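You operate a simulated robot arm through the tools that you are given. There is no shell and no other tool. Be economical: measure what you need, move in short steps, check, and stop when the job is done.

You run a simulated robot arm. Do the job below in one go: nothing can be reset, and whatever is moved stays where it is left.

TASK
Trim the salts meter to the figure on the Standard label.
Fine: stand the probe in the standard cup first, then move the orange trim slider; after that rinse the probe in the Rinse cup, stand it back in the probe stand and switch the salts meter off.

Only the result counts: the job must be done as asked and must still hold three seconds after the hand-in. Knocking over, shifting, dropping, spilling or breaking anything else fails it.

THE ROBOT
A 7-joint arm with a two-finger parallel gripper, fixed in place. Base frame: the origin is at the foot of the arm, x ahead of it, y to its left, z up; the work surface is at about z = 0. Units: cm, rad, N and s.
With the tool pointing down near the work surface it reaches from about 22 to 58 cm from the base axis. Its first joint turns from -1.152 to 1.152 rad. Payload 2.5 kg.
The tool frame sits at the grasp point between the pads (the TCP): z along the fingers, y along the line on which they close. The tips reach 2.3 cm beyond it. Largest opening 9.4 cm; finger width 3.8, thickness 1; the body of the gripper, 5.4 by 9.6 cm, starts 3.9 cm behind the TCP.
Orientation is that of the tool frame in the base frame, as a unit quaternion [x, y, z, w]. With the fingers straight down and closing along the base's y, the tool's x points along the base's -x, its y along +y and its z along -z.

THE INTERFACE
- The arm moves only by the tool apply_moves. Its argument "commands" is a list of rows, each an object (a shift or turn left out is 0, a gripper value left out holds the last) with "dp": the shift along the tool's x, y, z in units of 400 mm (1.0 is 400 mm), a list of three; "rot": the turn, a rotation vector about the tool's x, y, z in units of 120 degrees (1.0 is 120 degrees), a list of three; "gripper": the gripper command, from -1 (fully open) to 1 (shut), values between in proportion. In form: [{"dp": [dx, dy, dz], "rot": [wx, wy, wz], "gripper": gripper}, ...]. A call has 1 to 10 rows; each row is the pose to reach, as a shift and turn from the pose commanded when the call began, along the tool's axes at that moment. A call with a number of a shift or a turn outside -1 to 1 is refused whole. A row lasts 0.2 s, in which the tool goes at most 5 cm and 0.15 rad; a call with a longer step from one row to the next is refused whole, and so is a gripper value outside its range. Where a pose cannot be reached the arm comes as near as it can. A force on the tool above 90 N (or 10 N above the force at the start of the call, whichever is more), or a blocked arm, ends the call early, and 0.2 s more pass. The fingers move at their own pace (about 10.8 cm/s each) and stop on an object; they squeeze with about 25 N. The grip force told is the motor's: it shows also when the fingers shut on nothing. Time passes only in rows, and 0.2 s behind the last, so rows that repeat a pose let the fingers close. The reply holds the time, the measured pose of the TCP, the force on the tool along the base axes, the opening and the grip force, in the units named above and with some noise, with the torque about the TCP (base axes, N m) and any sound that the robot's microphone picked up.
- Cameras (640 x 400 px; columns grow to the right, rows downward): "scene" is fixed at [10.72, -40.23, 54.24]; the picture's right is [0.90, -0.43, 0.00], its down [-0.26, -0.54, -0.80] and it looks along [0.35, 0.72, -0.60] (base axes); focal length 214 px, centre (320, 200). "wrist" rides on the gripper at [8.6, 1.6, -7.5] in the tool frame; the picture's right is [-0.18, 0.98, 0.00], its down [-0.58, -0.11, -0.81] and it looks along [-0.79, -0.15, 0.59] (tool axes); focal length 243 px, centre (320, 200). There is no depth. A picture from a camera that has moved, and an enlarged one, comes with that camera's place and axes in the base frame and with its lens.
- snapshot(camera): a new picture of that camera. The clock stands still meanwhile.
- inspect(camera, box): a new picture of the part [left, top, right, bottom] of that camera's present view, enlarged. The clock stands still meanwhile.
- finish_job(): hands the job in; it is judged then, once.

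Work in short steps. Places have to be worked out from the pictures, the camera data and where the tool is seen: move nearer, look again, correct. Check each grasp and each placing, and mend what went wrong. You have 120 turns and 76 pictures in all, those below and enlarged ones among them. Open the gripper and draw the arm clear of the work before you hand the job in, unless the task says otherwise; then end with one line.

The tools are called by a JSON object that holds its "method" and its "body". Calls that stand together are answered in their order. apply_moves: Moves the arm, as the interface text tells. Its arguments: {"type":"object","properties":{"commands":{"type":"array","items":{"type":"object","properties":{"dp":{"type":"array","items":{"type":"number"}},"rot":{"type":"array","items":{"type":"number"}},"gripper":{"type":"number"}}}}},"required":["commands"]} The other tools are called the same way: snapshot (camera) takes a picture; inspect (camera, box) takes an enlarged picture of a part of a camera's view; finish_job () hands the job in.

At the start:

```text
time: 0.0
position: [32.56, 6.93, 43.81]
tool_rot: [0.0, 1.0, -0.001, 0.0]
ft_force: [-0.5, 0.8, -0.2]
ft_torque: [-0.01, 0.01, 0.02]
gripper_width: 9.39
grasp_force: 0.0
```

scene: 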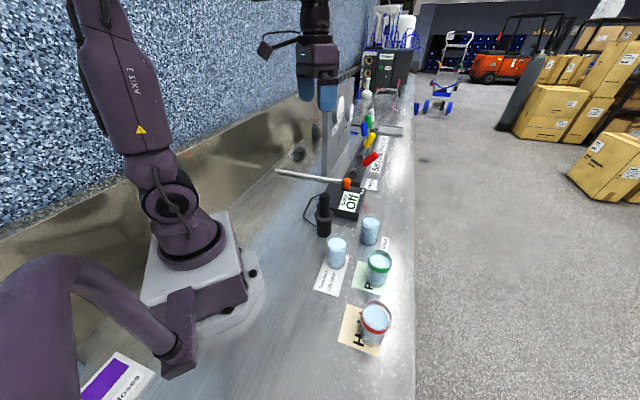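
wrist: 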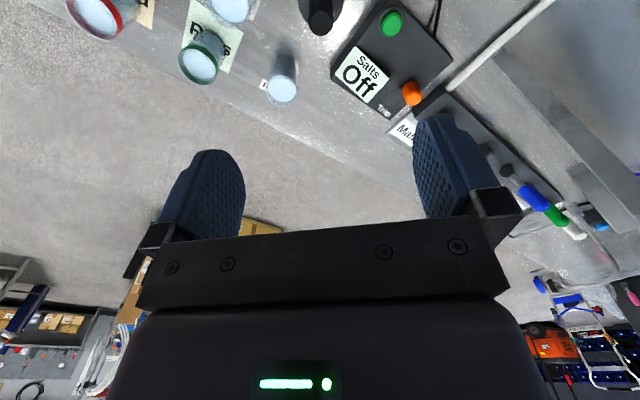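

The meter reads Off, with a black probe in a stand, cups and labels nearby. I'll enlarge both views first.

{"method": "inspect", "body": {"camera": "scene", "box": [270, 160, 430, 360]}}

{"method": "inspect", "body": {"camera": "wrist", "box": [60, 0, 540, 150]}}

```text
2.00 times, centred on (350, 260) of scene
camera zoom: at [10.72, -40.23, 54.24], right [0.9, -0.43, 0.0], down [-0.26, -0.54, -0.8], along [0.35, 0.72, -0.6], focal length 429 px, centre (260, 80)
```

zoom: 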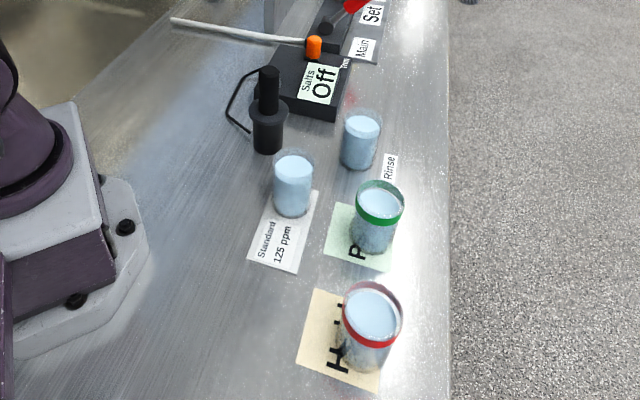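

```text
1.33 times, centred on (300, 75) of wrist
camera zoom: at [23.78, 8.8, 51.25], right [0.18, 0.98, 0.0], down [0.58, -0.11, 0.81], along [0.79, -0.15, -0.59], focal length 324 px, centre (347, 367)
```

zoom: 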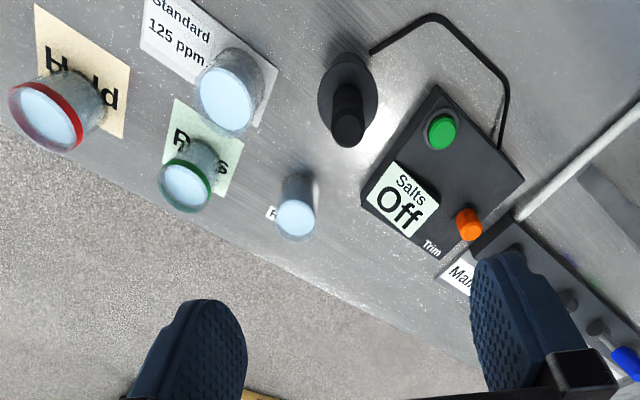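

Probe top is estimated at about (35, 7, 15.5), the standard cup at (32, -6), the rinse cup at (45, -2), the green button at (41, 18) and the trim slider at (52, 21). I'll move back and down to see these from closer with the wrist camera.

{"method": "apply_moves", "body": {"commands": [{"dp": [0.054, 0, 0.1]}, {"dp": [0.107, 0, 0.2]}, {"dp": [0.16, 0, 0.3]}, {"dp": [0.214, 0, 0.4]}, {"dp": [0.214, 0, 0.4]}]}}

{"method": "snapshot", "body": {"camera": "wrist"}}

{"method": "snapshot", "body": {"camera": "scene"}}

```text
time: 1.2
position: [24.07, 7.12, 27.69]
tool_rot: [0.0, 1.0, 0.0, 0.0]
ft_force: [0.0, 0.1, -0.2]
ft_torque: [-0.02, 0.0, -0.03]
gripper_width: 9.4
grasp_force: 0.1
```

```text
71 pictures are left
camera wrist: at [15.3, 8.85, 35.03], right [0.18, 0.98, 0.0], down [0.58, -0.11, 0.81], along [0.79, -0.15, -0.59], focal length 243 px, centre (320, 200)
```

wrist: 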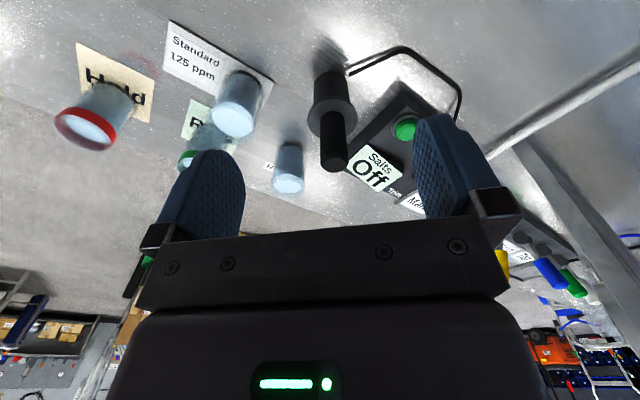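

```text
70 pictures are left
```

scene: 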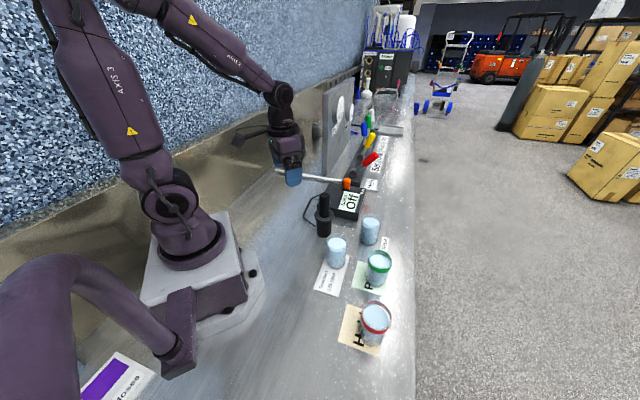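

The probe seems to have a collar that could rest on the cup rim. I'll enlarge it in both views.

{"method": "inspect", "body": {"camera": "scene", "box": [295, 180, 395, 280]}}

{"method": "inspect", "body": {"camera": "wrist", "box": [260, 30, 480, 220]}}

```text
4.00 times, centred on (345, 230) of scene
camera zoom: at [10.72, -40.23, 54.24], right [0.9, -0.43, 0.0], down [-0.26, -0.54, -0.8], along [0.35, 0.72, -0.6], focal length 858 px, centre (220, 80)
```

zoom: 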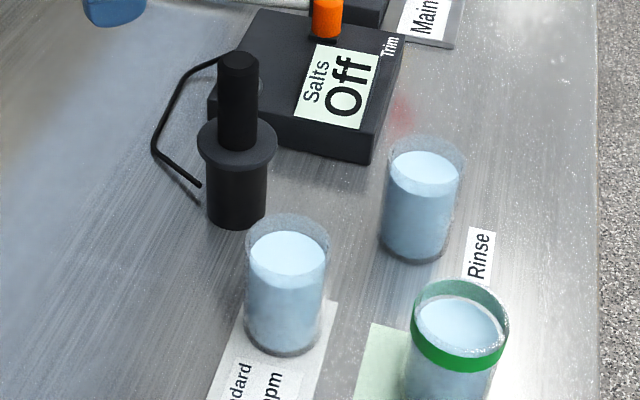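

```text
2.11 times, centred on (370, 125) of wrist
camera zoom: at [15.3, 8.85, 35.03], right [0.18, 0.98, 0.0], down [0.58, -0.11, 0.81], along [0.79, -0.15, -0.59], focal length 511 px, centre (215, 358)
```

zoom: 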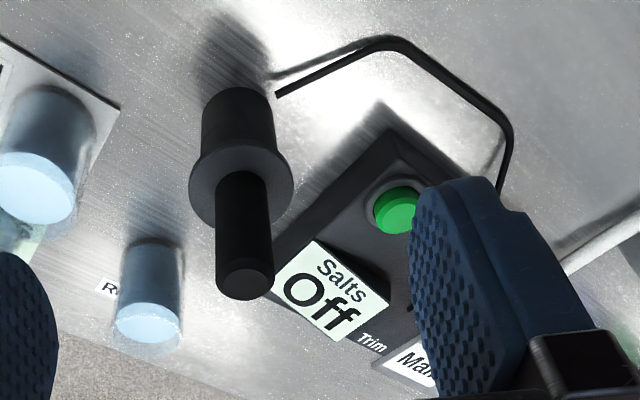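

The collar is about 6 cm wide at z≈8.3, the handle about 2.9 cm wide with its top near z=15.7, at about (35.1, 6.7). I'll go above it.

{"method": "apply_moves", "body": {"commands": [{"dp": [-0.1, 0, 0.05]}, {"dp": [-0.2, -0.005, 0.1]}, {"dp": [-0.275, -0.01, 0.17]}, {"dp": [-0.275, -0.01, 0.17]}]}}

{"method": "snapshot", "body": {"camera": "wrist"}}

{"method": "inspect", "body": {"camera": "scene", "box": [280, 150, 380, 250]}}

```text
time: 2.2
position: [34.99, 6.73, 21.07]
tool_rot: [-0.001, 1.0, 0.0, 0.0]
ft_force: [-0.2, 0.1, 0.1]
ft_torque: [0.01, 0.03, 0.01]
gripper_width: 9.44
grasp_force: 0.0
```

```text
67 pictures are left
camera wrist: at [26.21, 8.47, 28.47], right [0.18, 0.98, 0.0], down [0.58, -0.11, 0.81], along [0.79, -0.15, -0.59], focal length 243 px, centre (320, 200)
```

wrist: 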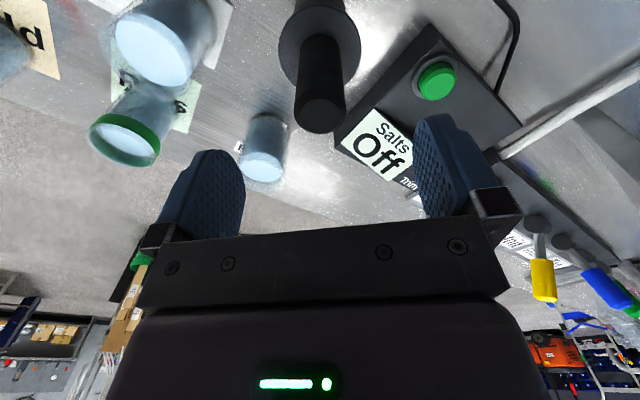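

```text
4.00 times, centred on (330, 200) of scene
camera zoom: at [10.73, -40.23, 54.24], right [0.9, -0.43, 0.0], down [-0.26, -0.54, -0.8], along [0.35, 0.72, -0.6], focal length 858 px, centre (280, 200)
```

zoom: 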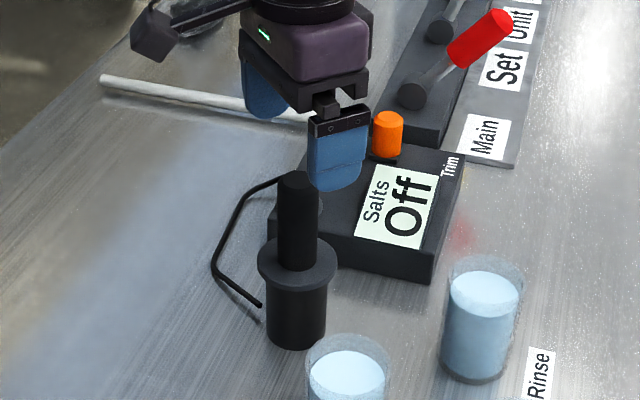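

Probe is at about (34.8, 6.9). I'll descend around the handle and close.

{"method": "apply_moves", "body": {"commands": [{"dp": [0.005, 0.004, 0.065], "gripper": -1}, {"dp": [0.005, 0.004, 0.13]}, {"dp": [0.005, 0.004, 0.19]}, {"dp": [0.005, 0.004, 0.19]}, {"dp": [0.005, 0.004, 0.19], "gripper": 1}, {"dp": [0.005, 0.004, 0.19], "gripper": 1}, {"dp": [0.005, 0.004, 0.19], "gripper": 1}, {"dp": [0.005, 0.004, 0.19], "gripper": 1}]}}

{"method": "inspect", "body": {"camera": "scene", "box": [280, 150, 380, 250]}}

```text
time: 4.0
position: [34.78, 6.91, 13.33]
tool_rot: [0.0, 1.0, 0.001, -0.001]
ft_force: [0.1, -0.2, 0.1]
ft_torque: [0.0, 0.02, -0.01]
gripper_width: 3.03
grasp_force: 24.6
```

```text
4.00 times, centred on (330, 200) of scene
camera zoom: at [10.73, -40.23, 54.24], right [0.9, -0.43, 0.0], down [-0.26, -0.54, -0.8], along [0.35, 0.72, -0.6], focal length 858 px, centre (280, 200)
```

zoom: 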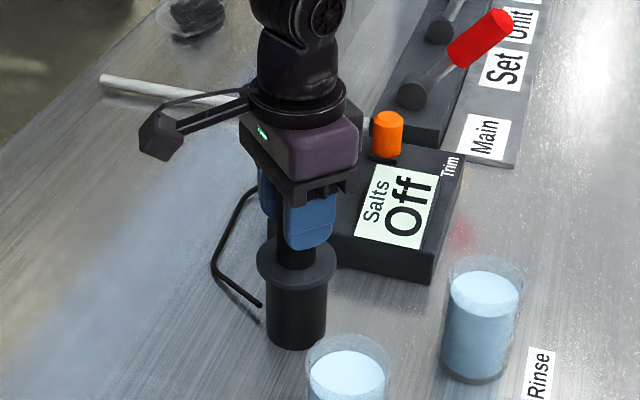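

The handle is gripped (3.03 cm) with no side force. I'll note the stand pose as (34.78, 6.91, 13.33) and lift straight up.

{"method": "apply_moves", "body": {"commands": [{"dp": [0, 0, -0.05]}, {"dp": [0, 0, -0.12]}, {"dp": [0, 0, -0.2]}, {"dp": [0, 0, -0.28]}, {"dp": [0, 0, -0.28]}]}}

{"method": "inspect", "body": {"camera": "scene", "box": [270, 140, 390, 280]}}

{"method": "snapshot", "body": {"camera": "wrist"}}

```text
time: 5.2
position: [34.91, 6.94, 24.72]
tool_rot: [-0.001, 1.0, 0.0, 0.0]
ft_force: [-0.6, -0.4, -1.0]
ft_torque: [0.01, -0.04, 0.0]
gripper_width: 3.05
grasp_force: 25.0
```

```text
2.86 times, centred on (330, 210) of scene
camera zoom: at [10.72, -40.23, 54.24], right [0.9, -0.43, 0.0], down [-0.26, -0.54, -0.8], along [0.35, 0.72, -0.6], focal length 613 px, centre (291, 171)
```

zoom: 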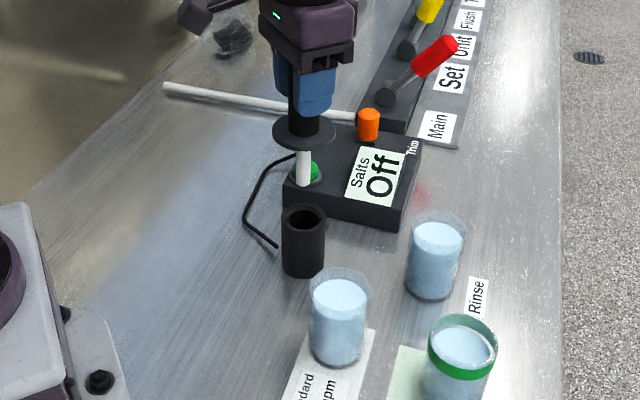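

```text
63 pictures are left
camera wrist: at [26.03, 8.71, 32.07], right [0.18, 0.98, 0.0], down [0.58, -0.11, 0.81], along [0.79, -0.15, -0.59], focal length 243 px, centre (320, 200)
```

wrist: 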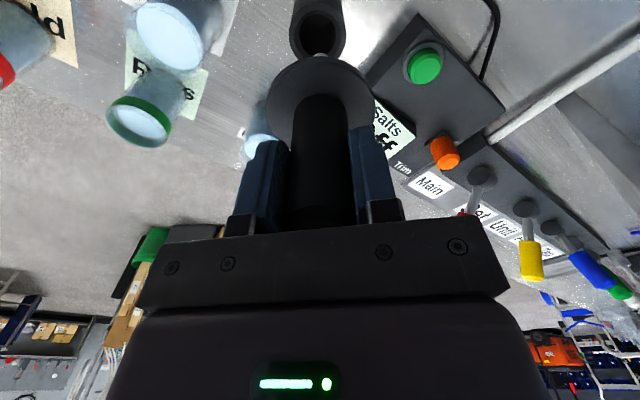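

The probe has a collar and a thin stem of about 5 cm, so the collar should rest on the rim of the standard cup at about (32.4, -5.8), rim z≈10. I'll move above the cup with the tip clear.

{"method": "apply_moves", "body": {"commands": [{"dp": [0.02, -0.1, 0]}, {"dp": [0.04, -0.2, 0]}, {"dp": [0.06, -0.3, 0]}, {"dp": [0.0625, -0.3185, 0]}, {"dp": [0.0625, -0.3185, 0]}]}}

{"method": "inspect", "body": {"camera": "scene", "box": [280, 170, 400, 290]}}

{"method": "snapshot", "body": {"camera": "wrist"}}

```text
time: 6.4
position: [32.4, -5.77, 24.68]
tool_rot: [-0.001, 1.0, -0.001, 0.0]
ft_force: [0.7, -0.1, -1.2]
ft_torque: [-0.01, 0.01, 0.0]
gripper_width: 3.05
grasp_force: 24.9
```

```text
3.33 times, centred on (340, 230) of scene
camera zoom: at [10.72, -40.23, 54.24], right [0.9, -0.43, 0.0], down [-0.26, -0.54, -0.8], along [0.35, 0.72, -0.6], focal length 715 px, centre (253, 100)
```

zoom: 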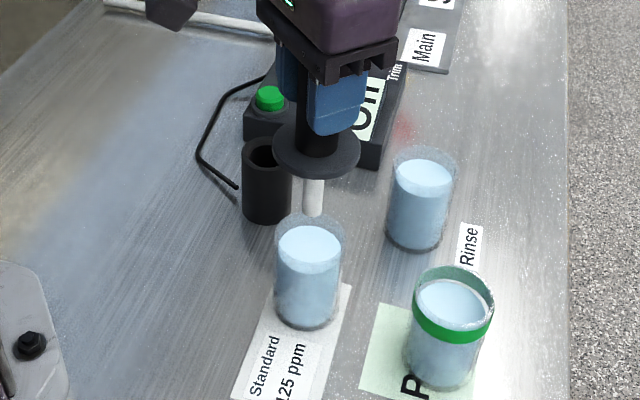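

```text
61 pictures are left
camera wrist: at [23.59, -4.14, 32.01], right [0.18, 0.98, 0.0], down [0.58, -0.11, 0.81], along [0.79, -0.15, -0.59], focal length 243 px, centre (320, 200)
```

wrist: 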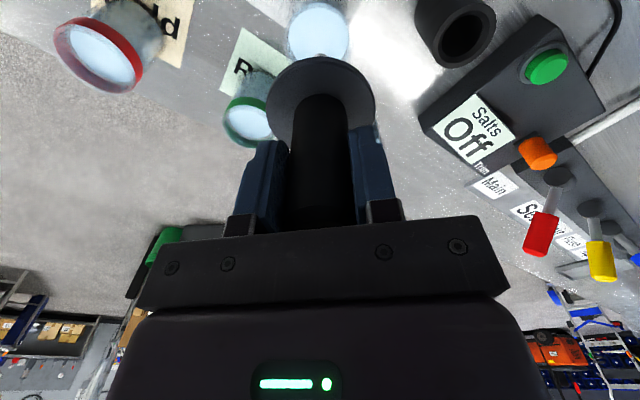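

Scene projections put the probe axis on the cup centre to within a few mm. I'll lower partly so the collar sits just above the rim, then compare.

{"method": "apply_moves", "body": {"commands": [{"dp": [0, 0, 0.04]}, {"dp": [0, 0, 0.08]}, {"dp": [0, 0, 0.12]}, {"dp": [0, 0, 0.15]}, {"dp": [0, 0, 0.175]}, {"dp": [0, 0, 0.175]}]}}

{"method": "inspect", "body": {"camera": "scene", "box": [300, 210, 370, 280]}}

{"method": "snapshot", "body": {"camera": "wrist"}}

```text
time: 7.8
position: [32.41, -6.03, 17.64]
tool_rot: [0.0, 1.0, -0.001, 0.0]
ft_force: [-0.4, 0.0, -0.2]
ft_torque: [0.0, 0.01, -0.04]
gripper_width: 3.07
grasp_force: 25.1
```

```text
5.71 times, centred on (335, 245) of scene
camera zoom: at [10.73, -40.23, 54.24], right [0.9, -0.43, 0.0], down [-0.26, -0.54, -0.8], along [0.35, 0.72, -0.6], focal length 1226 px, centre (234, -57)
```

zoom: 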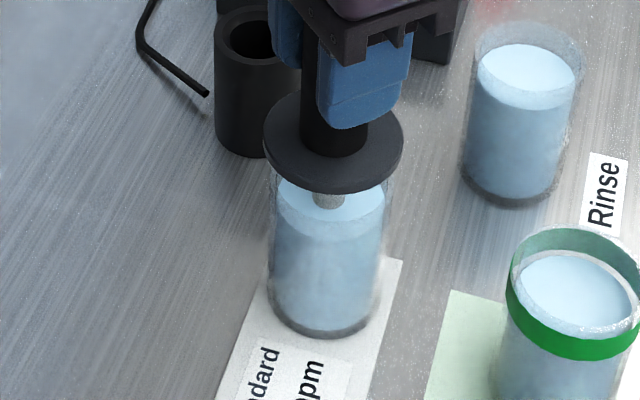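

```text
59 pictures are left
camera wrist: at [23.49, -4.17, 25.0], right [0.18, 0.98, 0.0], down [0.58, -0.11, 0.81], along [0.79, -0.15, -0.59], focal length 243 px, centre (320, 200)
```

wrist: 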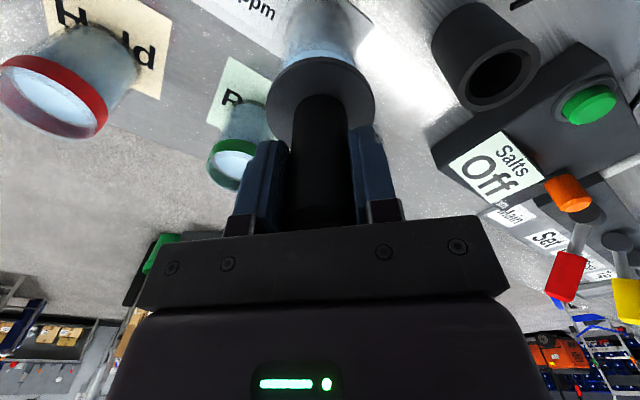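

The stem is in the cup. I'll zoom in on the rim to check centring before lowering.

{"method": "inspect", "body": {"camera": "scene", "box": [322, 220, 352, 276]}}

{"method": "inspect", "body": {"camera": "wrist", "box": [240, 0, 400, 120]}}

```text
7.14 times, centred on (337, 248) of scene
camera zoom: at [10.73, -40.23, 54.24], right [0.9, -0.43, 0.0], down [-0.26, -0.54, -0.8], along [0.35, 0.72, -0.6], focal length 1532 px, centre (199, -143)
```

zoom: 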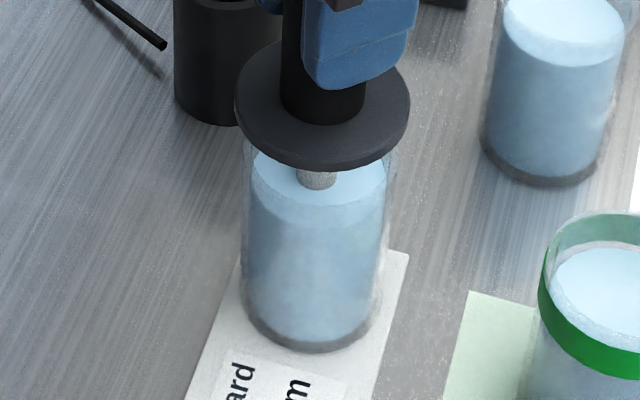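

```text
3.33 times, centred on (320, 60) of wrist
camera zoom: at [23.49, -4.17, 25.0], right [0.18, 0.98, 0.0], down [0.58, -0.11, 0.81], along [0.79, -0.15, -0.59], focal length 809 px, centre (320, 667)
```

zoom: 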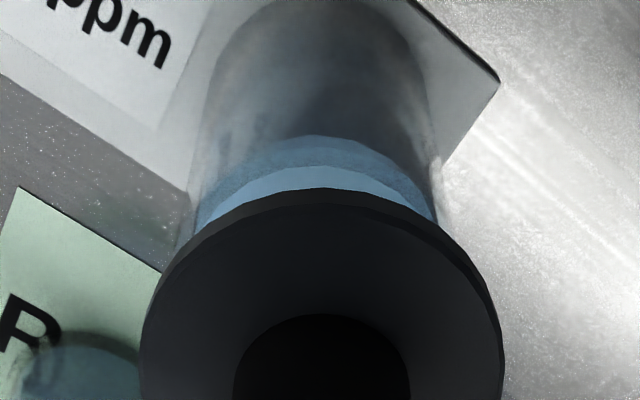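

Both cameras' lateral checks put the cup within about 0.15 cm of the probe axis. I'll lower gently and watch the force.

{"method": "apply_moves", "body": {"commands": [{"dp": [0, 0, 0.015]}, {"dp": [0, 0, 0.025]}, {"dp": [0, 0, 0.03]}, {"dp": [0, 0, 0.03]}]}}

{"method": "inspect", "body": {"camera": "scene", "box": [322, 220, 352, 276]}}

{"method": "inspect", "body": {"camera": "wrist", "box": [240, 0, 400, 120]}}

```text
time: 8.8
position: [32.37, -5.98, 16.24]
tool_rot: [0.0, 1.0, 0.0, 0.0]
ft_force: [0.0, 1.0, -1.6]
ft_torque: [-0.01, 0.02, 0.01]
gripper_width: 3.06
grasp_force: 25.5
```

```text
7.14 times, centred on (337, 248) of scene
camera zoom: at [10.73, -40.23, 54.24], right [0.9, -0.43, 0.0], down [-0.26, -0.54, -0.8], along [0.35, 0.72, -0.6], focal length 1532 px, centre (199, -143)
```

zoom: 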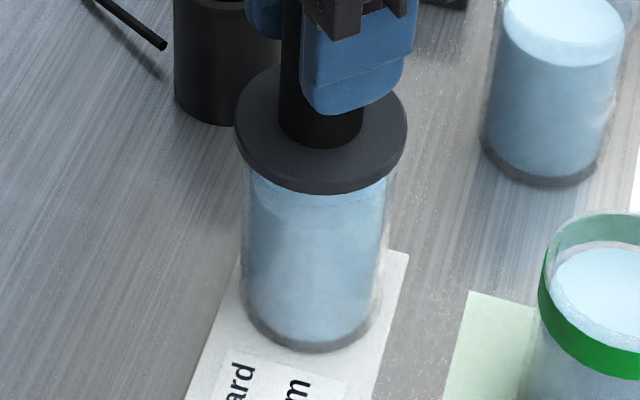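

```text
3.33 times, centred on (320, 60) of wrist
camera zoom: at [23.49, -4.17, 23.75], right [0.18, 0.98, 0.0], down [0.58, -0.11, 0.81], along [0.79, -0.15, -0.59], focal length 809 px, centre (320, 667)
```

zoom: 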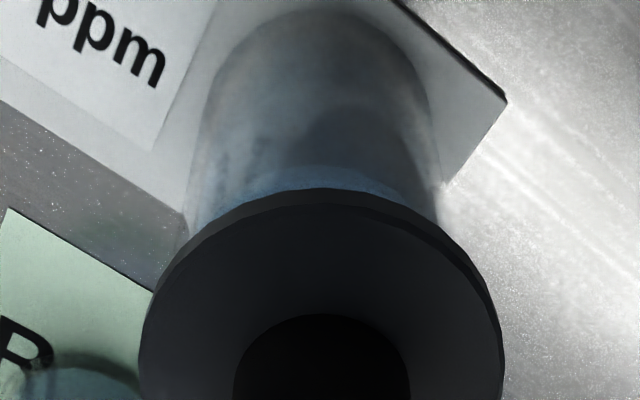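

No contact yet. I'll continue in small increments.

{"method": "apply_moves", "body": {"commands": [{"dp": [0, 0, 0.005]}, {"dp": [0, 0, 0.01]}, {"dp": [0, 0, 0.01]}]}}

{"method": "apply_moves", "body": {"commands": [{"dp": [0, 0, 0.0025]}, {"dp": [0, 0, 0.005]}, {"dp": [0, 0, 0.005]}]}}

{"method": "inspect", "body": {"camera": "scene", "box": [322, 220, 352, 276]}}

```text
time: 9.6
position: [32.43, -5.97, 16.18]
tool_rot: [0.0, 1.0, -0.001, -0.001]
ft_force: [0.3, -0.1, 0.1]
ft_torque: [0.01, -0.01, -0.02]
gripper_width: 3.06
grasp_force: 24.9
```

```text
time: 10.4
position: [32.31, -5.86, 15.88]
tool_rot: [0.0, 1.0, 0.001, 0.0]
ft_force: [-0.2, 0.3, -1.4]
ft_torque: [-0.02, 0.0, 0.04]
gripper_width: 3.08
grasp_force: 24.8
```

```text
7.14 times, centred on (337, 248) of scene
camera zoom: at [10.73, -40.23, 54.24], right [0.9, -0.43, 0.0], down [-0.26, -0.54, -0.8], along [0.35, 0.72, -0.6], focal length 1532 px, centre (199, -143)
```

zoom: 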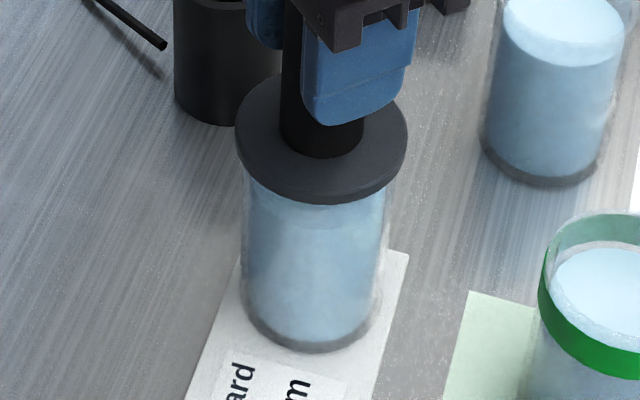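

Still no contact force; continuing down.

{"method": "apply_moves", "body": {"commands": [{"dp": [0, 0, 0.003]}, {"dp": [0, 0, 0.006]}, {"dp": [0, 0, 0.006]}]}}

{"method": "apply_moves", "body": {"commands": [{"dp": [0, 0, 0.003]}, {"dp": [0, 0, 0.006]}, {"dp": [0, 0, 0.006]}]}}

{"method": "inspect", "body": {"camera": "scene", "box": [322, 220, 352, 276]}}

```text
time: 11.2
position: [32.32, -5.98, 15.57]
tool_rot: [0.0, 1.0, -0.001, -0.001]
ft_force: [-0.8, -0.3, -0.9]
ft_torque: [-0.01, -0.01, -0.01]
gripper_width: 3.02
grasp_force: 24.9
```

```text
time: 12.0
position: [32.46, -5.89, 15.44]
tool_rot: [0.0, 1.0, 0.0, 0.0]
ft_force: [0.4, -0.3, -0.8]
ft_torque: [0.0, 0.02, -0.03]
gripper_width: 3.06
grasp_force: 25.3
```

```text
7.14 times, centred on (337, 248) of scene
camera zoom: at [10.73, -40.23, 54.24], right [0.9, -0.43, 0.0], down [-0.26, -0.54, -0.8], along [0.35, 0.72, -0.6], focal length 1532 px, centre (199, -143)
```

zoom: 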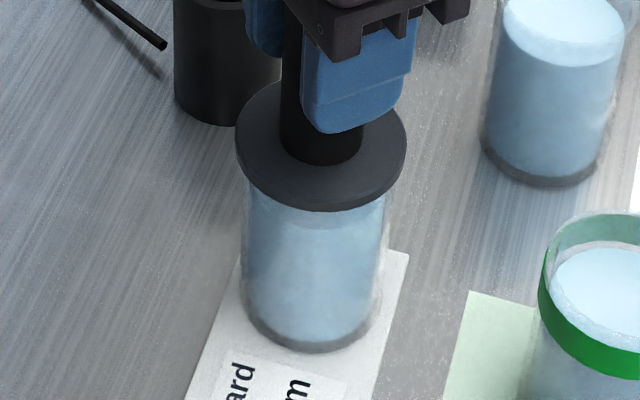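

Still free; continue lowering in small steps.

{"method": "apply_moves", "body": {"commands": [{"dp": [0, 0, 0.004]}, {"dp": [0, 0, 0.0075]}, {"dp": [0, 0, 0.0075]}]}}

{"method": "apply_moves", "body": {"commands": [{"dp": [0, 0, 0.004]}, {"dp": [0, 0, 0.0075]}, {"dp": [0, 0, 0.0075]}]}}

{"method": "inspect", "body": {"camera": "scene", "box": [322, 220, 352, 276]}}

{"method": "inspect", "body": {"camera": "wrist", "box": [240, 0, 400, 120]}}

```text
time: 12.8
position: [32.4, -5.91, 15.14]
tool_rot: [0.0, 1.0, 0.0, 0.001]
ft_force: [-6.9, 1.7, 31.0]
ft_torque: [0.06, 0.43, 0.01]
gripper_width: 3.03
grasp_force: 25.3
```

```text
time: 13.6
position: [32.35, -5.89, 14.85]
tool_rot: [0.0, 1.0, -0.001, 0.002]
ft_force: [-0.1, -0.5, 35.5]
ft_torque: [0.04, -0.21, -0.01]
gripper_width: 3.06
grasp_force: 25.4
```

```text
7.14 times, centred on (337, 248) of scene
camera zoom: at [10.71, -40.23, 54.24], right [0.9, -0.43, 0.0], down [-0.26, -0.54, -0.8], along [0.35, 0.72, -0.6], focal length 1532 px, centre (199, -143)
```

zoom: 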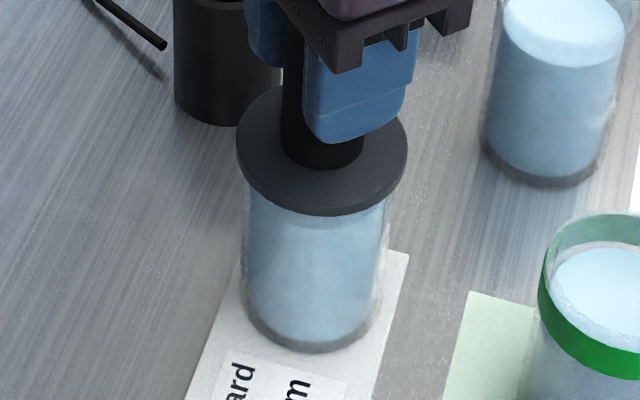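

```text
3.33 times, centred on (320, 60) of wrist
camera zoom: at [23.61, -4.2, 22.22], right [0.18, 0.98, 0.0], down [0.58, -0.11, 0.81], along [0.8, -0.15, -0.59], focal length 809 px, centre (320, 667)
```

zoom: 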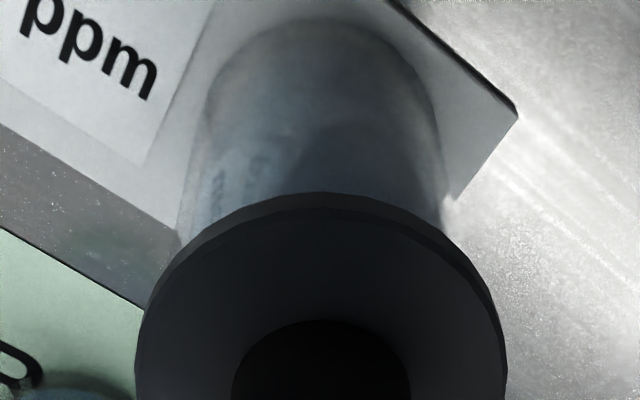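

Contact came at z≈15.2 with near-zero torque, so the collar is seated evenly on the rim. I'll ease the push slightly and open the gripper.

{"method": "apply_moves", "body": {"commands": [{"dp": [0, 0, -0.001]}, {"dp": [0, 0, -0.002]}, {"dp": [0, 0, -0.002], "gripper": 0.2}, {"dp": [0, 0, -0.002], "gripper": -0.2}, {"dp": [0, 0, -0.002], "gripper": -0.2}, {"dp": [0, 0, -0.002], "gripper": -1}, {"dp": [0, 0, -0.002], "gripper": -1}]}}

{"method": "inspect", "body": {"camera": "scene", "box": [310, 200, 370, 276]}}

```text
time: 15.2
position: [32.36, -5.95, 14.86]
tool_rot: [0.0, 1.0, 0.0, 0.0]
ft_force: [-0.4, -0.3, -0.5]
ft_torque: [0.0, -0.01, 0.0]
gripper_width: 9.39
grasp_force: 0.0
```

```text
5.26 times, centred on (340, 238) of scene
camera zoom: at [10.72, -40.23, 54.24], right [0.9, -0.43, 0.0], down [-0.26, -0.54, -0.8], along [0.35, 0.72, -0.6], focal length 1129 px, centre (215, 0)
```

zoom: 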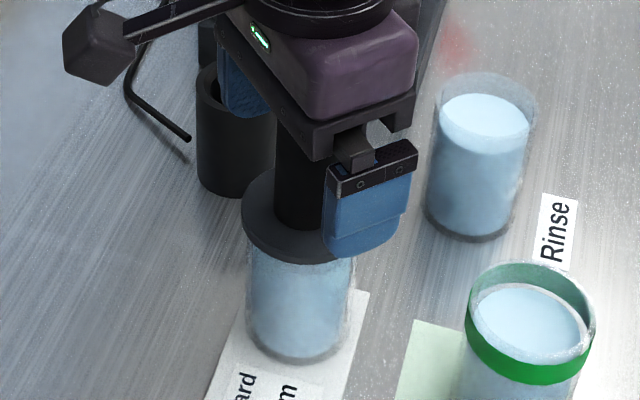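

The probe stands in the cup. I'll lift straight up, then move to view the meter.

{"method": "apply_moves", "body": {"commands": [{"dp": [0, 0, -0.06], "gripper": -1}, {"dp": [0, 0, -0.16]}, {"dp": [0, 0, -0.26]}, {"dp": [0, 0.12, -0.26]}, {"dp": [0, 0.24, -0.26]}, {"dp": [0, 0.36, -0.26]}, {"dp": [0, 0.48, -0.26]}, {"dp": [-0.06, 0.58, -0.26]}, {"dp": [-0.1, 0.6, -0.26]}, {"dp": [-0.1, 0.6, -0.26]}]}}

{"method": "snapshot", "body": {"camera": "wrist"}}

{"method": "snapshot", "body": {"camera": "scene"}}

```text
time: 17.4
position: [36.46, 17.98, 25.32]
tool_rot: [0.0, 1.0, -0.001, 0.0]
ft_force: [-0.1, 0.2, 0.5]
ft_torque: [0.0, -0.03, 0.01]
gripper_width: 9.41
grasp_force: 0.0
```

```text
49 pictures are left
camera wrist: at [27.56, 19.83, 32.71], right [0.18, 0.98, 0.0], down [0.58, -0.11, 0.81], along [0.79, -0.15, -0.59], focal length 243 px, centre (320, 200)
```

wrist: 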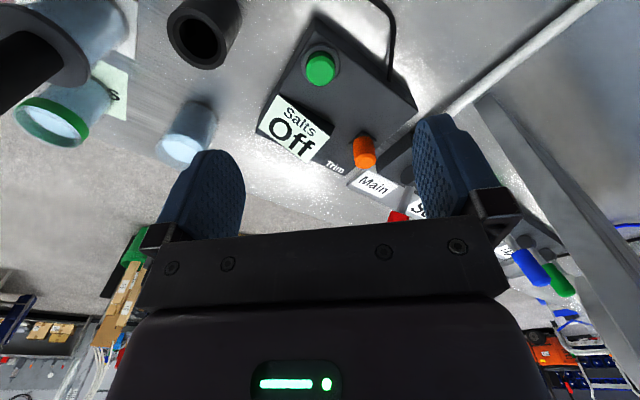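

```text
48 pictures are left
```

scene: 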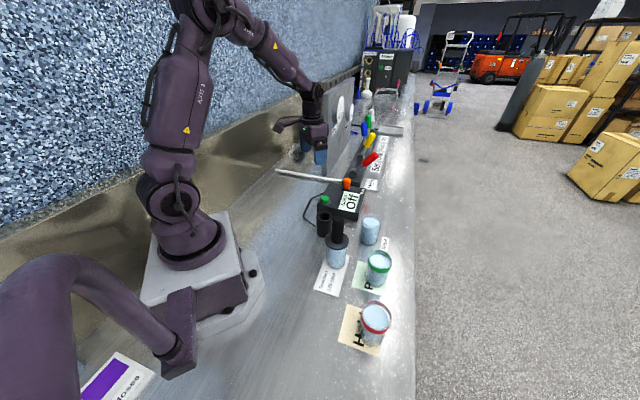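

Next, a zoom on the meter in both views to fix the button, the slider and its slot.

{"method": "inspect", "body": {"camera": "scene", "box": [310, 165, 390, 235]}}

{"method": "inspect", "body": {"camera": "wrist", "box": [240, 20, 430, 220]}}

```text
5.71 times, centred on (350, 200) of scene
camera zoom: at [10.73, -40.23, 54.24], right [0.9, -0.43, 0.0], down [-0.26, -0.54, -0.8], along [0.35, 0.72, -0.6], focal length 1226 px, centre (149, 200)
```

zoom: 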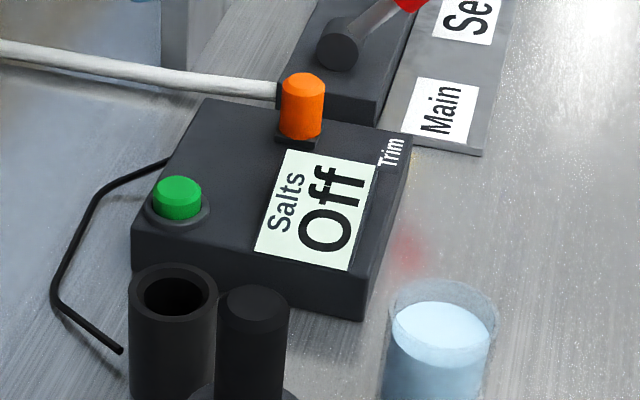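

```text
2.00 times, centred on (335, 120) of wrist
camera zoom: at [27.56, 19.83, 32.71], right [0.18, 0.98, 0.0], down [0.58, -0.11, 0.81], along [0.79, -0.15, -0.59], focal length 485 px, centre (290, 360)
```

zoom: 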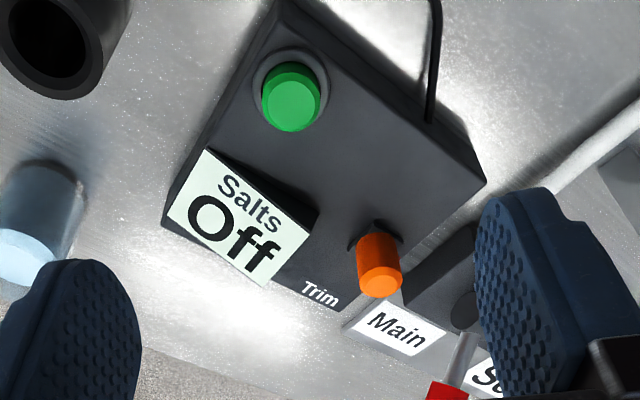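

Button top is at about (40.6, 17.4, 5.5) and the slider knob at about (52.7, 21.7), top z≈8.5. I'll shut the fingers and move above the button.

{"method": "apply_moves", "body": {"commands": [{"dp": [-0.05, -0.007, 0.05], "gripper": 1}, {"dp": [-0.104, -0.014, 0.13]}, {"dp": [-0.104, -0.014, 0.22]}, {"dp": [-0.104, -0.014, 0.31]}, {"dp": [-0.104, -0.014, 0.36]}, {"dp": [-0.104, -0.014, 0.36]}]}}

{"method": "inspect", "body": {"camera": "scene", "box": [300, 155, 390, 235]}}

{"method": "snapshot", "body": {"camera": "wrist"}}

```text
time: 18.8
position: [40.65, 17.6, 10.83]
tool_rot: [0.0, 1.0, 0.0, 0.0]
ft_force: [0.5, 0.0, 0.0]
ft_torque: [0.01, 0.0, 0.0]
gripper_width: 0.0
grasp_force: 25.3
```

```text
5.00 times, centred on (345, 195) of scene
camera zoom: at [10.73, -40.23, 54.24], right [0.9, -0.43, 0.0], down [-0.26, -0.54, -0.8], along [0.35, 0.72, -0.6], focal length 1072 px, centre (195, 225)
```

zoom: 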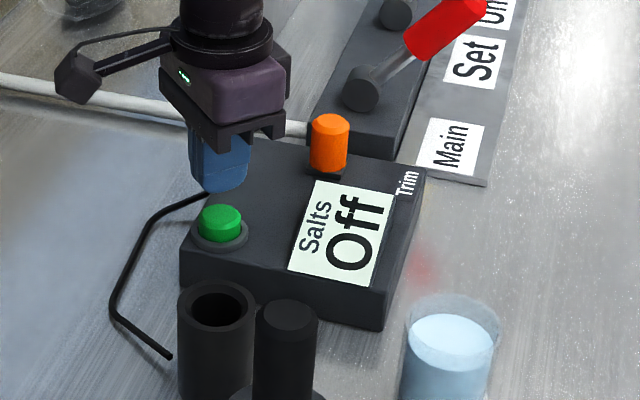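

```text
44 pictures are left
camera wrist: at [31.77, 19.27, 18.17], right [0.18, 0.98, 0.0], down [0.58, -0.11, 0.81], along [0.79, -0.15, -0.59], focal length 243 px, centre (320, 200)
```

wrist: 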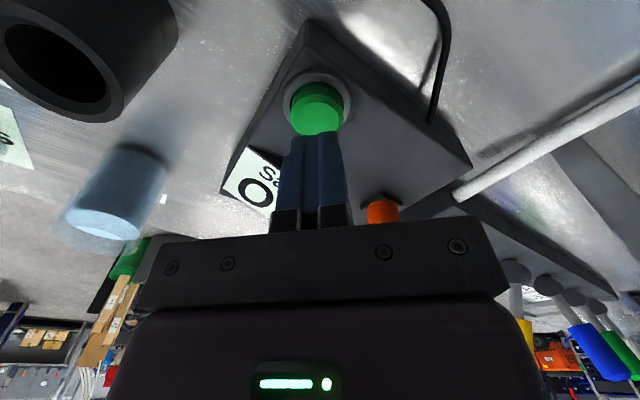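

Aligned over the button (top at z≈6). I'll press down in small steps and watch force and sound.

{"method": "apply_moves", "body": {"commands": [{"dp": [-0.005, -0.003, 0.025]}, {"dp": [-0.005, -0.003, 0.05]}, {"dp": [-0.005, -0.003, 0.06]}, {"dp": [-0.005, -0.003, 0.06]}]}}

{"method": "apply_moves", "body": {"commands": [{"dp": [0, 0, 0.004]}, {"dp": [0, 0, 0.008]}, {"dp": [0, 0, 0.008]}]}}

```text
time: 19.8
position: [40.76, 17.5, 8.51]
tool_rot: [0.0, 1.0, 0.0, 0.001]
ft_force: [0.3, 0.5, 0.2]
ft_torque: [0.01, -0.03, 0.02]
gripper_width: 0.0
grasp_force: 25.1
```

```text
time: 20.6
position: [40.73, 17.41, 8.2]
tool_rot: [0.0, 1.0, 0.0, 0.0]
ft_force: [0.4, 0.4, -0.3]
ft_torque: [-0.04, -0.04, -0.02]
gripper_width: 0.0
grasp_force: 24.7
```

No contact yet; continuing in small steps.

{"method": "apply_moves", "body": {"commands": [{"dp": [0, 0, 0.005]}, {"dp": [0, 0, 0.01]}, {"dp": [0, 0, 0.01]}]}}

{"method": "apply_moves", "body": {"commands": [{"dp": [0, 0, 0.004]}, {"dp": [0, 0, 0.0075]}, {"dp": [0, 0, 0.0075]}]}}

```text
time: 21.4
position: [40.78, 17.27, 7.92]
tool_rot: [0.0, 1.0, 0.0, -0.001]
ft_force: [-7.5, -2.6, 22.1]
ft_torque: [-0.09, 0.22, 0.0]
gripper_width: 0.01
grasp_force: 24.7
heard: click
```

```text
time: 22.2
position: [40.71, 17.48, 7.87]
tool_rot: [-0.001, 1.0, 0.0, 0.0]
ft_force: [-28.1, -12.4, 68.3]
ft_torque: [-0.28, 0.8, 0.05]
gripper_width: 0.02
grasp_force: 24.9
```

A click was heard, so the button is pressed. I'll lift off and check the display.

{"method": "apply_moves", "body": {"commands": [{"dp": [0, 0, -0.03]}, {"dp": [0, 0, -0.1]}, {"dp": [0.05, 0, -0.2]}, {"dp": [0.05, 0, -0.2]}]}}

{"method": "inspect", "body": {"camera": "scene", "box": [310, 165, 380, 235]}}

{"method": "snapshot", "body": {"camera": "wrist"}}

```text
time: 23.2
position: [38.77, 17.41, 15.3]
tool_rot: [0.0, 1.0, 0.0, 0.0]
ft_force: [-0.3, -0.3, 0.3]
ft_torque: [-0.02, -0.03, 0.02]
gripper_width: 0.0
grasp_force: 25.0
```

```text
5.71 times, centred on (345, 200) of scene
camera zoom: at [10.72, -40.23, 54.24], right [0.9, -0.43, 0.0], down [-0.26, -0.54, -0.8], along [0.35, 0.72, -0.6], focal length 1226 px, centre (177, 200)
```

zoom: 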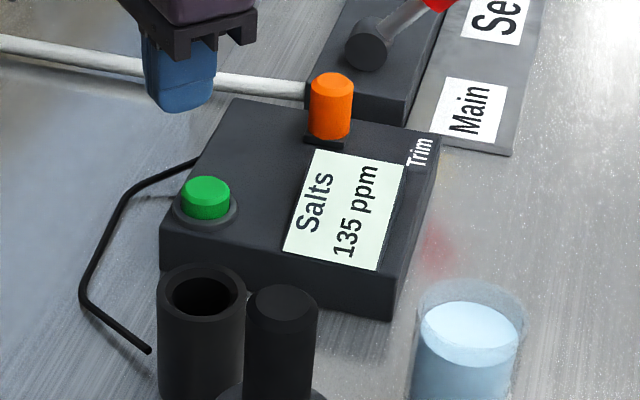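

```text
42 pictures are left
camera wrist: at [29.87, 19.06, 22.67], right [0.18, 0.98, 0.0], down [0.58, -0.11, 0.81], along [0.79, -0.15, -0.59], focal length 243 px, centre (320, 200)
```

wrist: 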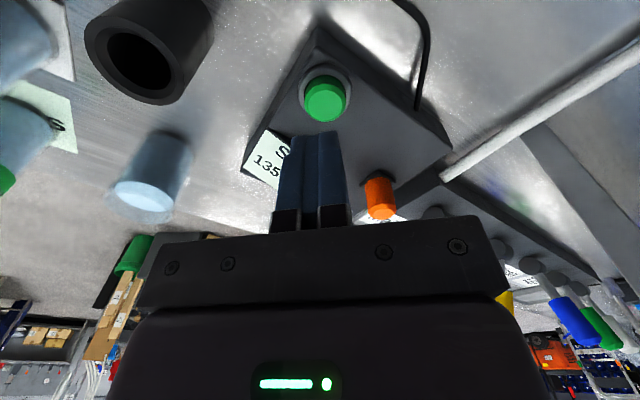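

The meter is on and reads 135 ppm; the target is 125. I'll look closely at the slider's slot to find the travel direction.

{"method": "inspect", "body": {"camera": "scene", "box": [332, 172, 362, 196]}}

{"method": "inspect", "body": {"camera": "wrist", "box": [335, 140, 455, 230]}}

```text
16.00 times, centred on (347, 184) of scene
camera zoom: at [10.72, -40.23, 54.24], right [0.9, -0.43, 0.0], down [-0.26, -0.54, -0.8], along [0.35, 0.72, -0.6], focal length 3432 px, centre (-112, 456)
```

zoom: 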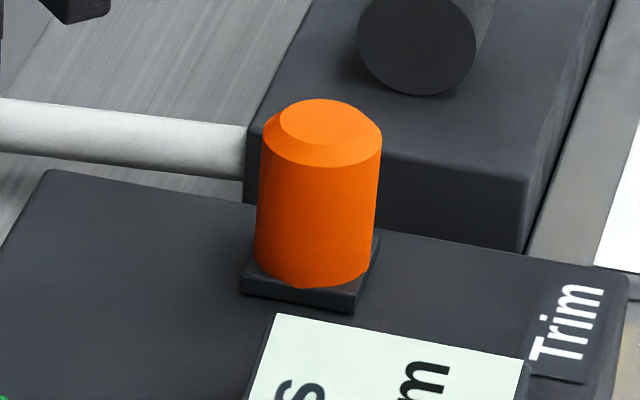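

```text
4.44 times, centred on (395, 185) of wrist
camera zoom: at [29.87, 19.06, 22.67], right [0.18, 0.98, 0.0], down [0.58, -0.11, 0.81], along [0.79, -0.15, -0.59], focal length 1078 px, centre (-13, 267)
```

zoom: 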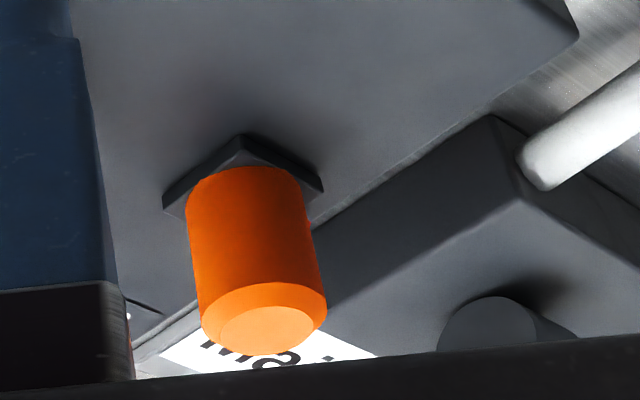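

The knob sits on a small base with travel room only along the back edge of the meter, about the (0.7,-0.7) direction. I'll turn the tool 45° so the fingers close along that line, half open, and move above the knob at about (53, 21.7).

{"method": "apply_moves", "body": {"commands": [{"dp": [-0.06, 0.018, -0.0175], "rot": [0, 0, -0.0625], "gripper": -0.4}, {"dp": [-0.12, 0.036, -0.0175], "rot": [0, 0, -0.125]}, {"dp": [-0.18, 0.054, -0.0175], "rot": [0, 0, -0.1875]}, {"dp": [-0.24, 0.072, -0.0175], "rot": [0, 0, -0.25]}, {"dp": [-0.3, 0.09, -0.0175], "rot": [0, 0, -0.3125]}, {"dp": [-0.354, 0.1075, -0.0175], "rot": [0, 0, -0.375]}, {"dp": [-0.354, 0.1075, -0.0175], "rot": [0, 0, -0.375]}]}}

{"method": "inspect", "body": {"camera": "scene", "box": [310, 145, 390, 225]}}

{"method": "snapshot", "body": {"camera": "wrist"}}

```text
time: 24.8
position: [52.87, 21.64, 16.16]
tool_rot: [-0.384, 0.923, 0.0, 0.0]
ft_force: [-0.2, 0.5, 0.9]
ft_torque: [0.01, -0.01, 0.04]
gripper_width: 6.57
grasp_force: 0.2
```

```text
5.00 times, centred on (350, 185) of scene
camera zoom: at [10.73, -40.23, 54.24], right [0.9, -0.43, 0.0], down [-0.26, -0.54, -0.8], along [0.35, 0.72, -0.6], focal length 1072 px, centre (170, 275)
```

zoom: 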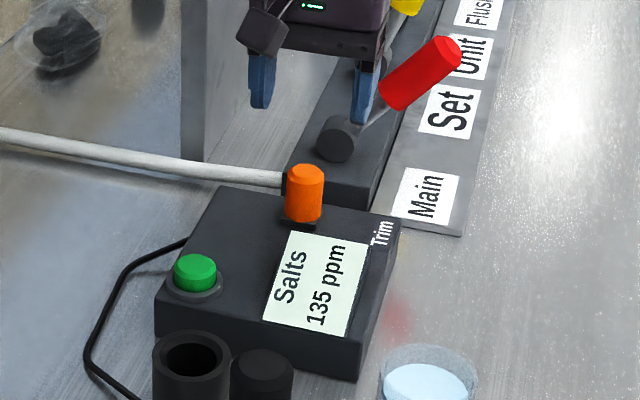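

```text
38 pictures are left
camera wrist: at [45.36, 16.83, 23.48], right [-0.57, 0.82, 0.0], down [0.49, 0.34, 0.81], along [0.66, 0.46, -0.59], focal length 243 px, centre (320, 200)
```

wrist: 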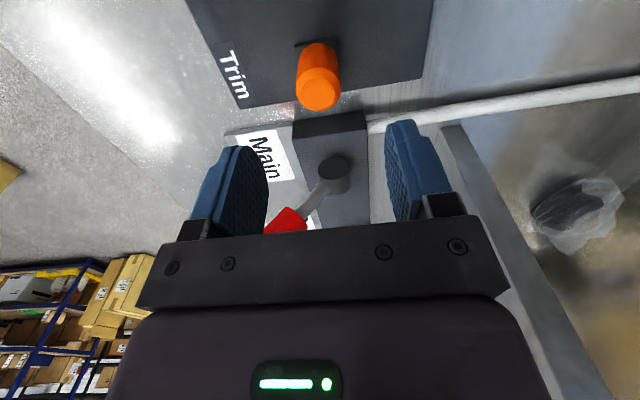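

The knob lies between the fingers in the wrist view. I'll descend to the knob's upper part.

{"method": "apply_moves", "body": {"commands": [{"dp": [0, 0, 0.07]}, {"dp": [0, 0, 0.13]}, {"dp": [0, 0, 0.17]}, {"dp": [0, 0, 0.2]}, {"dp": [0, 0, 0.2]}]}}

{"method": "inspect", "body": {"camera": "scene", "box": [315, 145, 385, 225]}}

{"method": "inspect", "body": {"camera": "wrist", "box": [160, 0, 480, 240]}}

```text
time: 26.0
position: [52.79, 21.74, 8.19]
tool_rot: [-0.383, 0.924, 0.0, 0.0]
ft_force: [0.1, 0.1, 1.2]
ft_torque: [-0.01, -0.02, 0.01]
gripper_width: 6.58
grasp_force: 0.1
```

```text
5.00 times, centred on (350, 185) of scene
camera zoom: at [10.73, -40.23, 54.24], right [0.9, -0.43, 0.0], down [-0.26, -0.54, -0.8], along [0.35, 0.72, -0.6], focal length 1072 px, centre (170, 275)
```

zoom: 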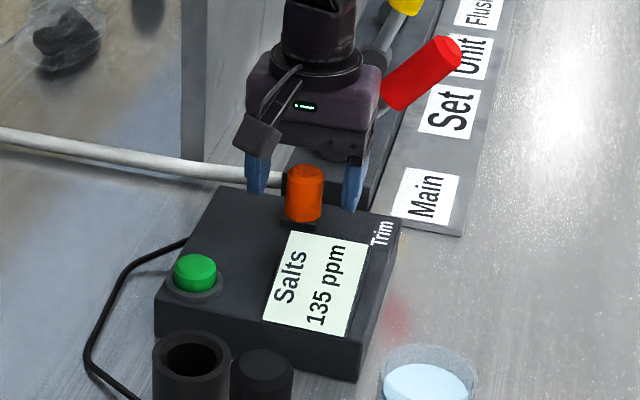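

```text
1.67 times, centred on (320, 120) of wrist
camera zoom: at [45.44, 16.89, 15.52], right [-0.57, 0.82, 0.0], down [0.49, 0.33, 0.81], along [0.67, 0.46, -0.59], focal length 404 px, centre (320, 333)
```

zoom: 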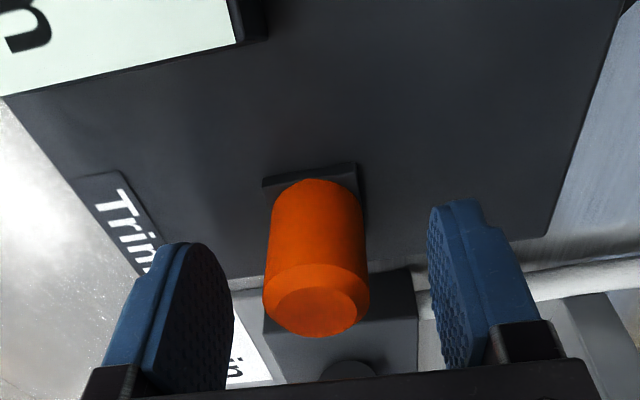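

The fingers bracket the knob evenly. I'll close on it.

{"method": "apply_moves", "body": {"commands": [{"dp": [0, 0, 0], "gripper": 0.1}, {"dp": [0, 0, 0], "gripper": 0.3}, {"dp": [0, 0, 0], "gripper": 0.45}, {"dp": [0, 0, 0], "gripper": 1}, {"dp": [0, 0, 0], "gripper": 1}]}}

{"method": "inspect", "body": {"camera": "scene", "box": [315, 145, 385, 225]}}

```text
time: 27.2
position: [52.95, 21.74, 8.2]
tool_rot: [-0.382, 0.924, 0.001, -0.001]
ft_force: [-0.3, 0.2, -0.8]
ft_torque: [-0.23, -0.29, 0.01]
gripper_width: 2.89
grasp_force: 45.5
```

```text
5.00 times, centred on (350, 185) of scene
camera zoom: at [10.73, -40.23, 54.24], right [0.9, -0.43, 0.0], down [-0.26, -0.54, -0.8], along [0.35, 0.72, -0.6], focal length 1072 px, centre (170, 275)
```

zoom: 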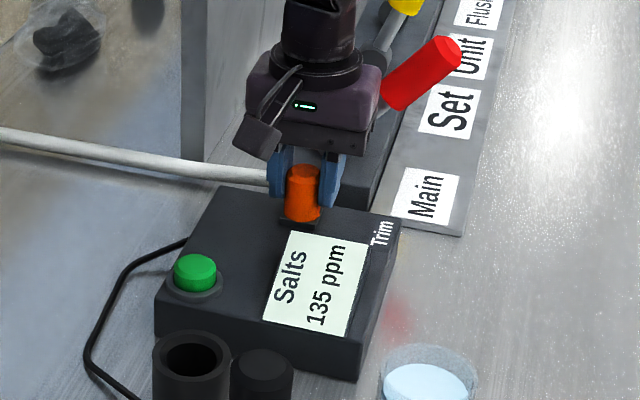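

Knob gripped. I'll try a 0.4 cm move along the line toward the "Trim" side and read the display.

{"method": "apply_moves", "body": {"commands": [{"dp": [0, -0.005, 0]}, {"dp": [0, -0.01, 0]}, {"dp": [0, -0.01, 0]}]}}

{"method": "inspect", "body": {"camera": "scene", "box": [315, 145, 385, 225]}}

```text
time: 28.0
position: [53.08, 21.51, 8.2]
tool_rot: [-0.383, 0.924, -0.001, 0.0]
ft_force: [1.2, 2.6, -0.5]
ft_torque: [-0.12, -0.25, 0.02]
gripper_width: 2.89
grasp_force: 44.9
```

```text
5.00 times, centred on (350, 185) of scene
camera zoom: at [10.73, -40.23, 54.24], right [0.9, -0.43, 0.0], down [-0.26, -0.54, -0.8], along [0.35, 0.72, -0.6], focal length 1072 px, centre (170, 275)
```

zoom: 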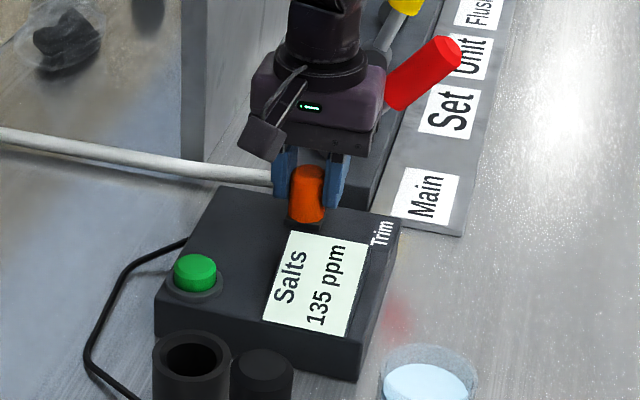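

The knob moved about 0.4 cm without resistance but the reading is still 135. I'll wait a second in case the display lags.

{"method": "apply_moves", "body": {"commands": [{"dp": [0, 0, 0]}, {"dp": [0, 0, 0]}, {"dp": [0, 0, 0]}, {"dp": [0, 0, 0]}, {"dp": [0, 0, 0]}]}}

{"method": "inspect", "body": {"camera": "scene", "box": [325, 165, 375, 225]}}

```text
time: 29.2
position: [53.15, 21.55, 8.13]
tool_rot: [-0.383, 0.924, 0.0, 0.001]
ft_force: [3.5, 2.7, 0.0]
ft_torque: [0.25, 0.29, 0.05]
gripper_width: 2.91
grasp_force: 45.1
```

```text
6.67 times, centred on (350, 195) of scene
camera zoom: at [10.73, -40.23, 54.24], right [0.9, -0.43, 0.0], down [-0.26, -0.54, -0.8], along [0.35, 0.72, -0.6], focal length 1430 px, centre (120, 233)
```

zoom: 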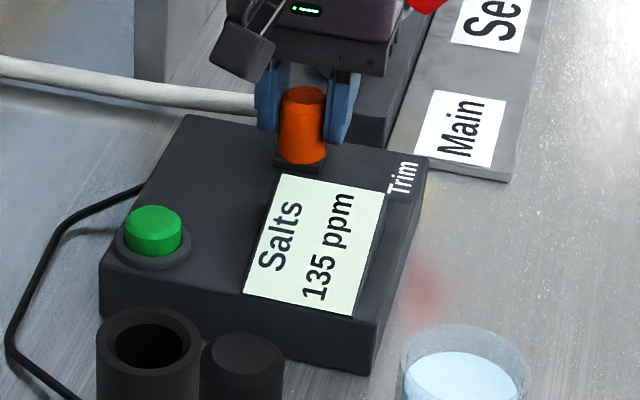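

I need to know whether the base moved too; zooming in on the knob.

{"method": "inspect", "body": {"camera": "scene", "box": [332, 172, 362, 196]}}

```text
16.00 times, centred on (347, 184) of scene
camera zoom: at [10.73, -40.23, 54.24], right [0.9, -0.43, 0.0], down [-0.26, -0.54, -0.8], along [0.35, 0.72, -0.6], focal length 3432 px, centre (-112, 456)
```

zoom: 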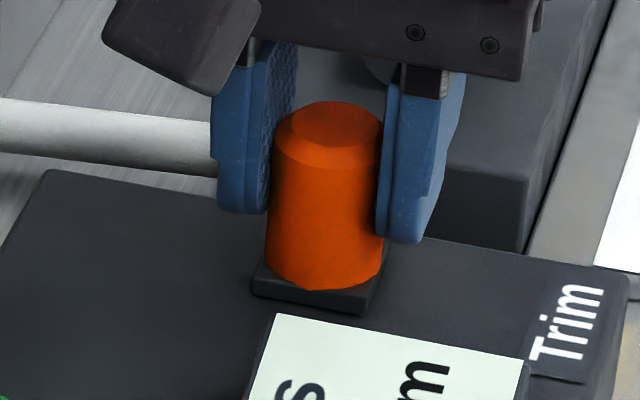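

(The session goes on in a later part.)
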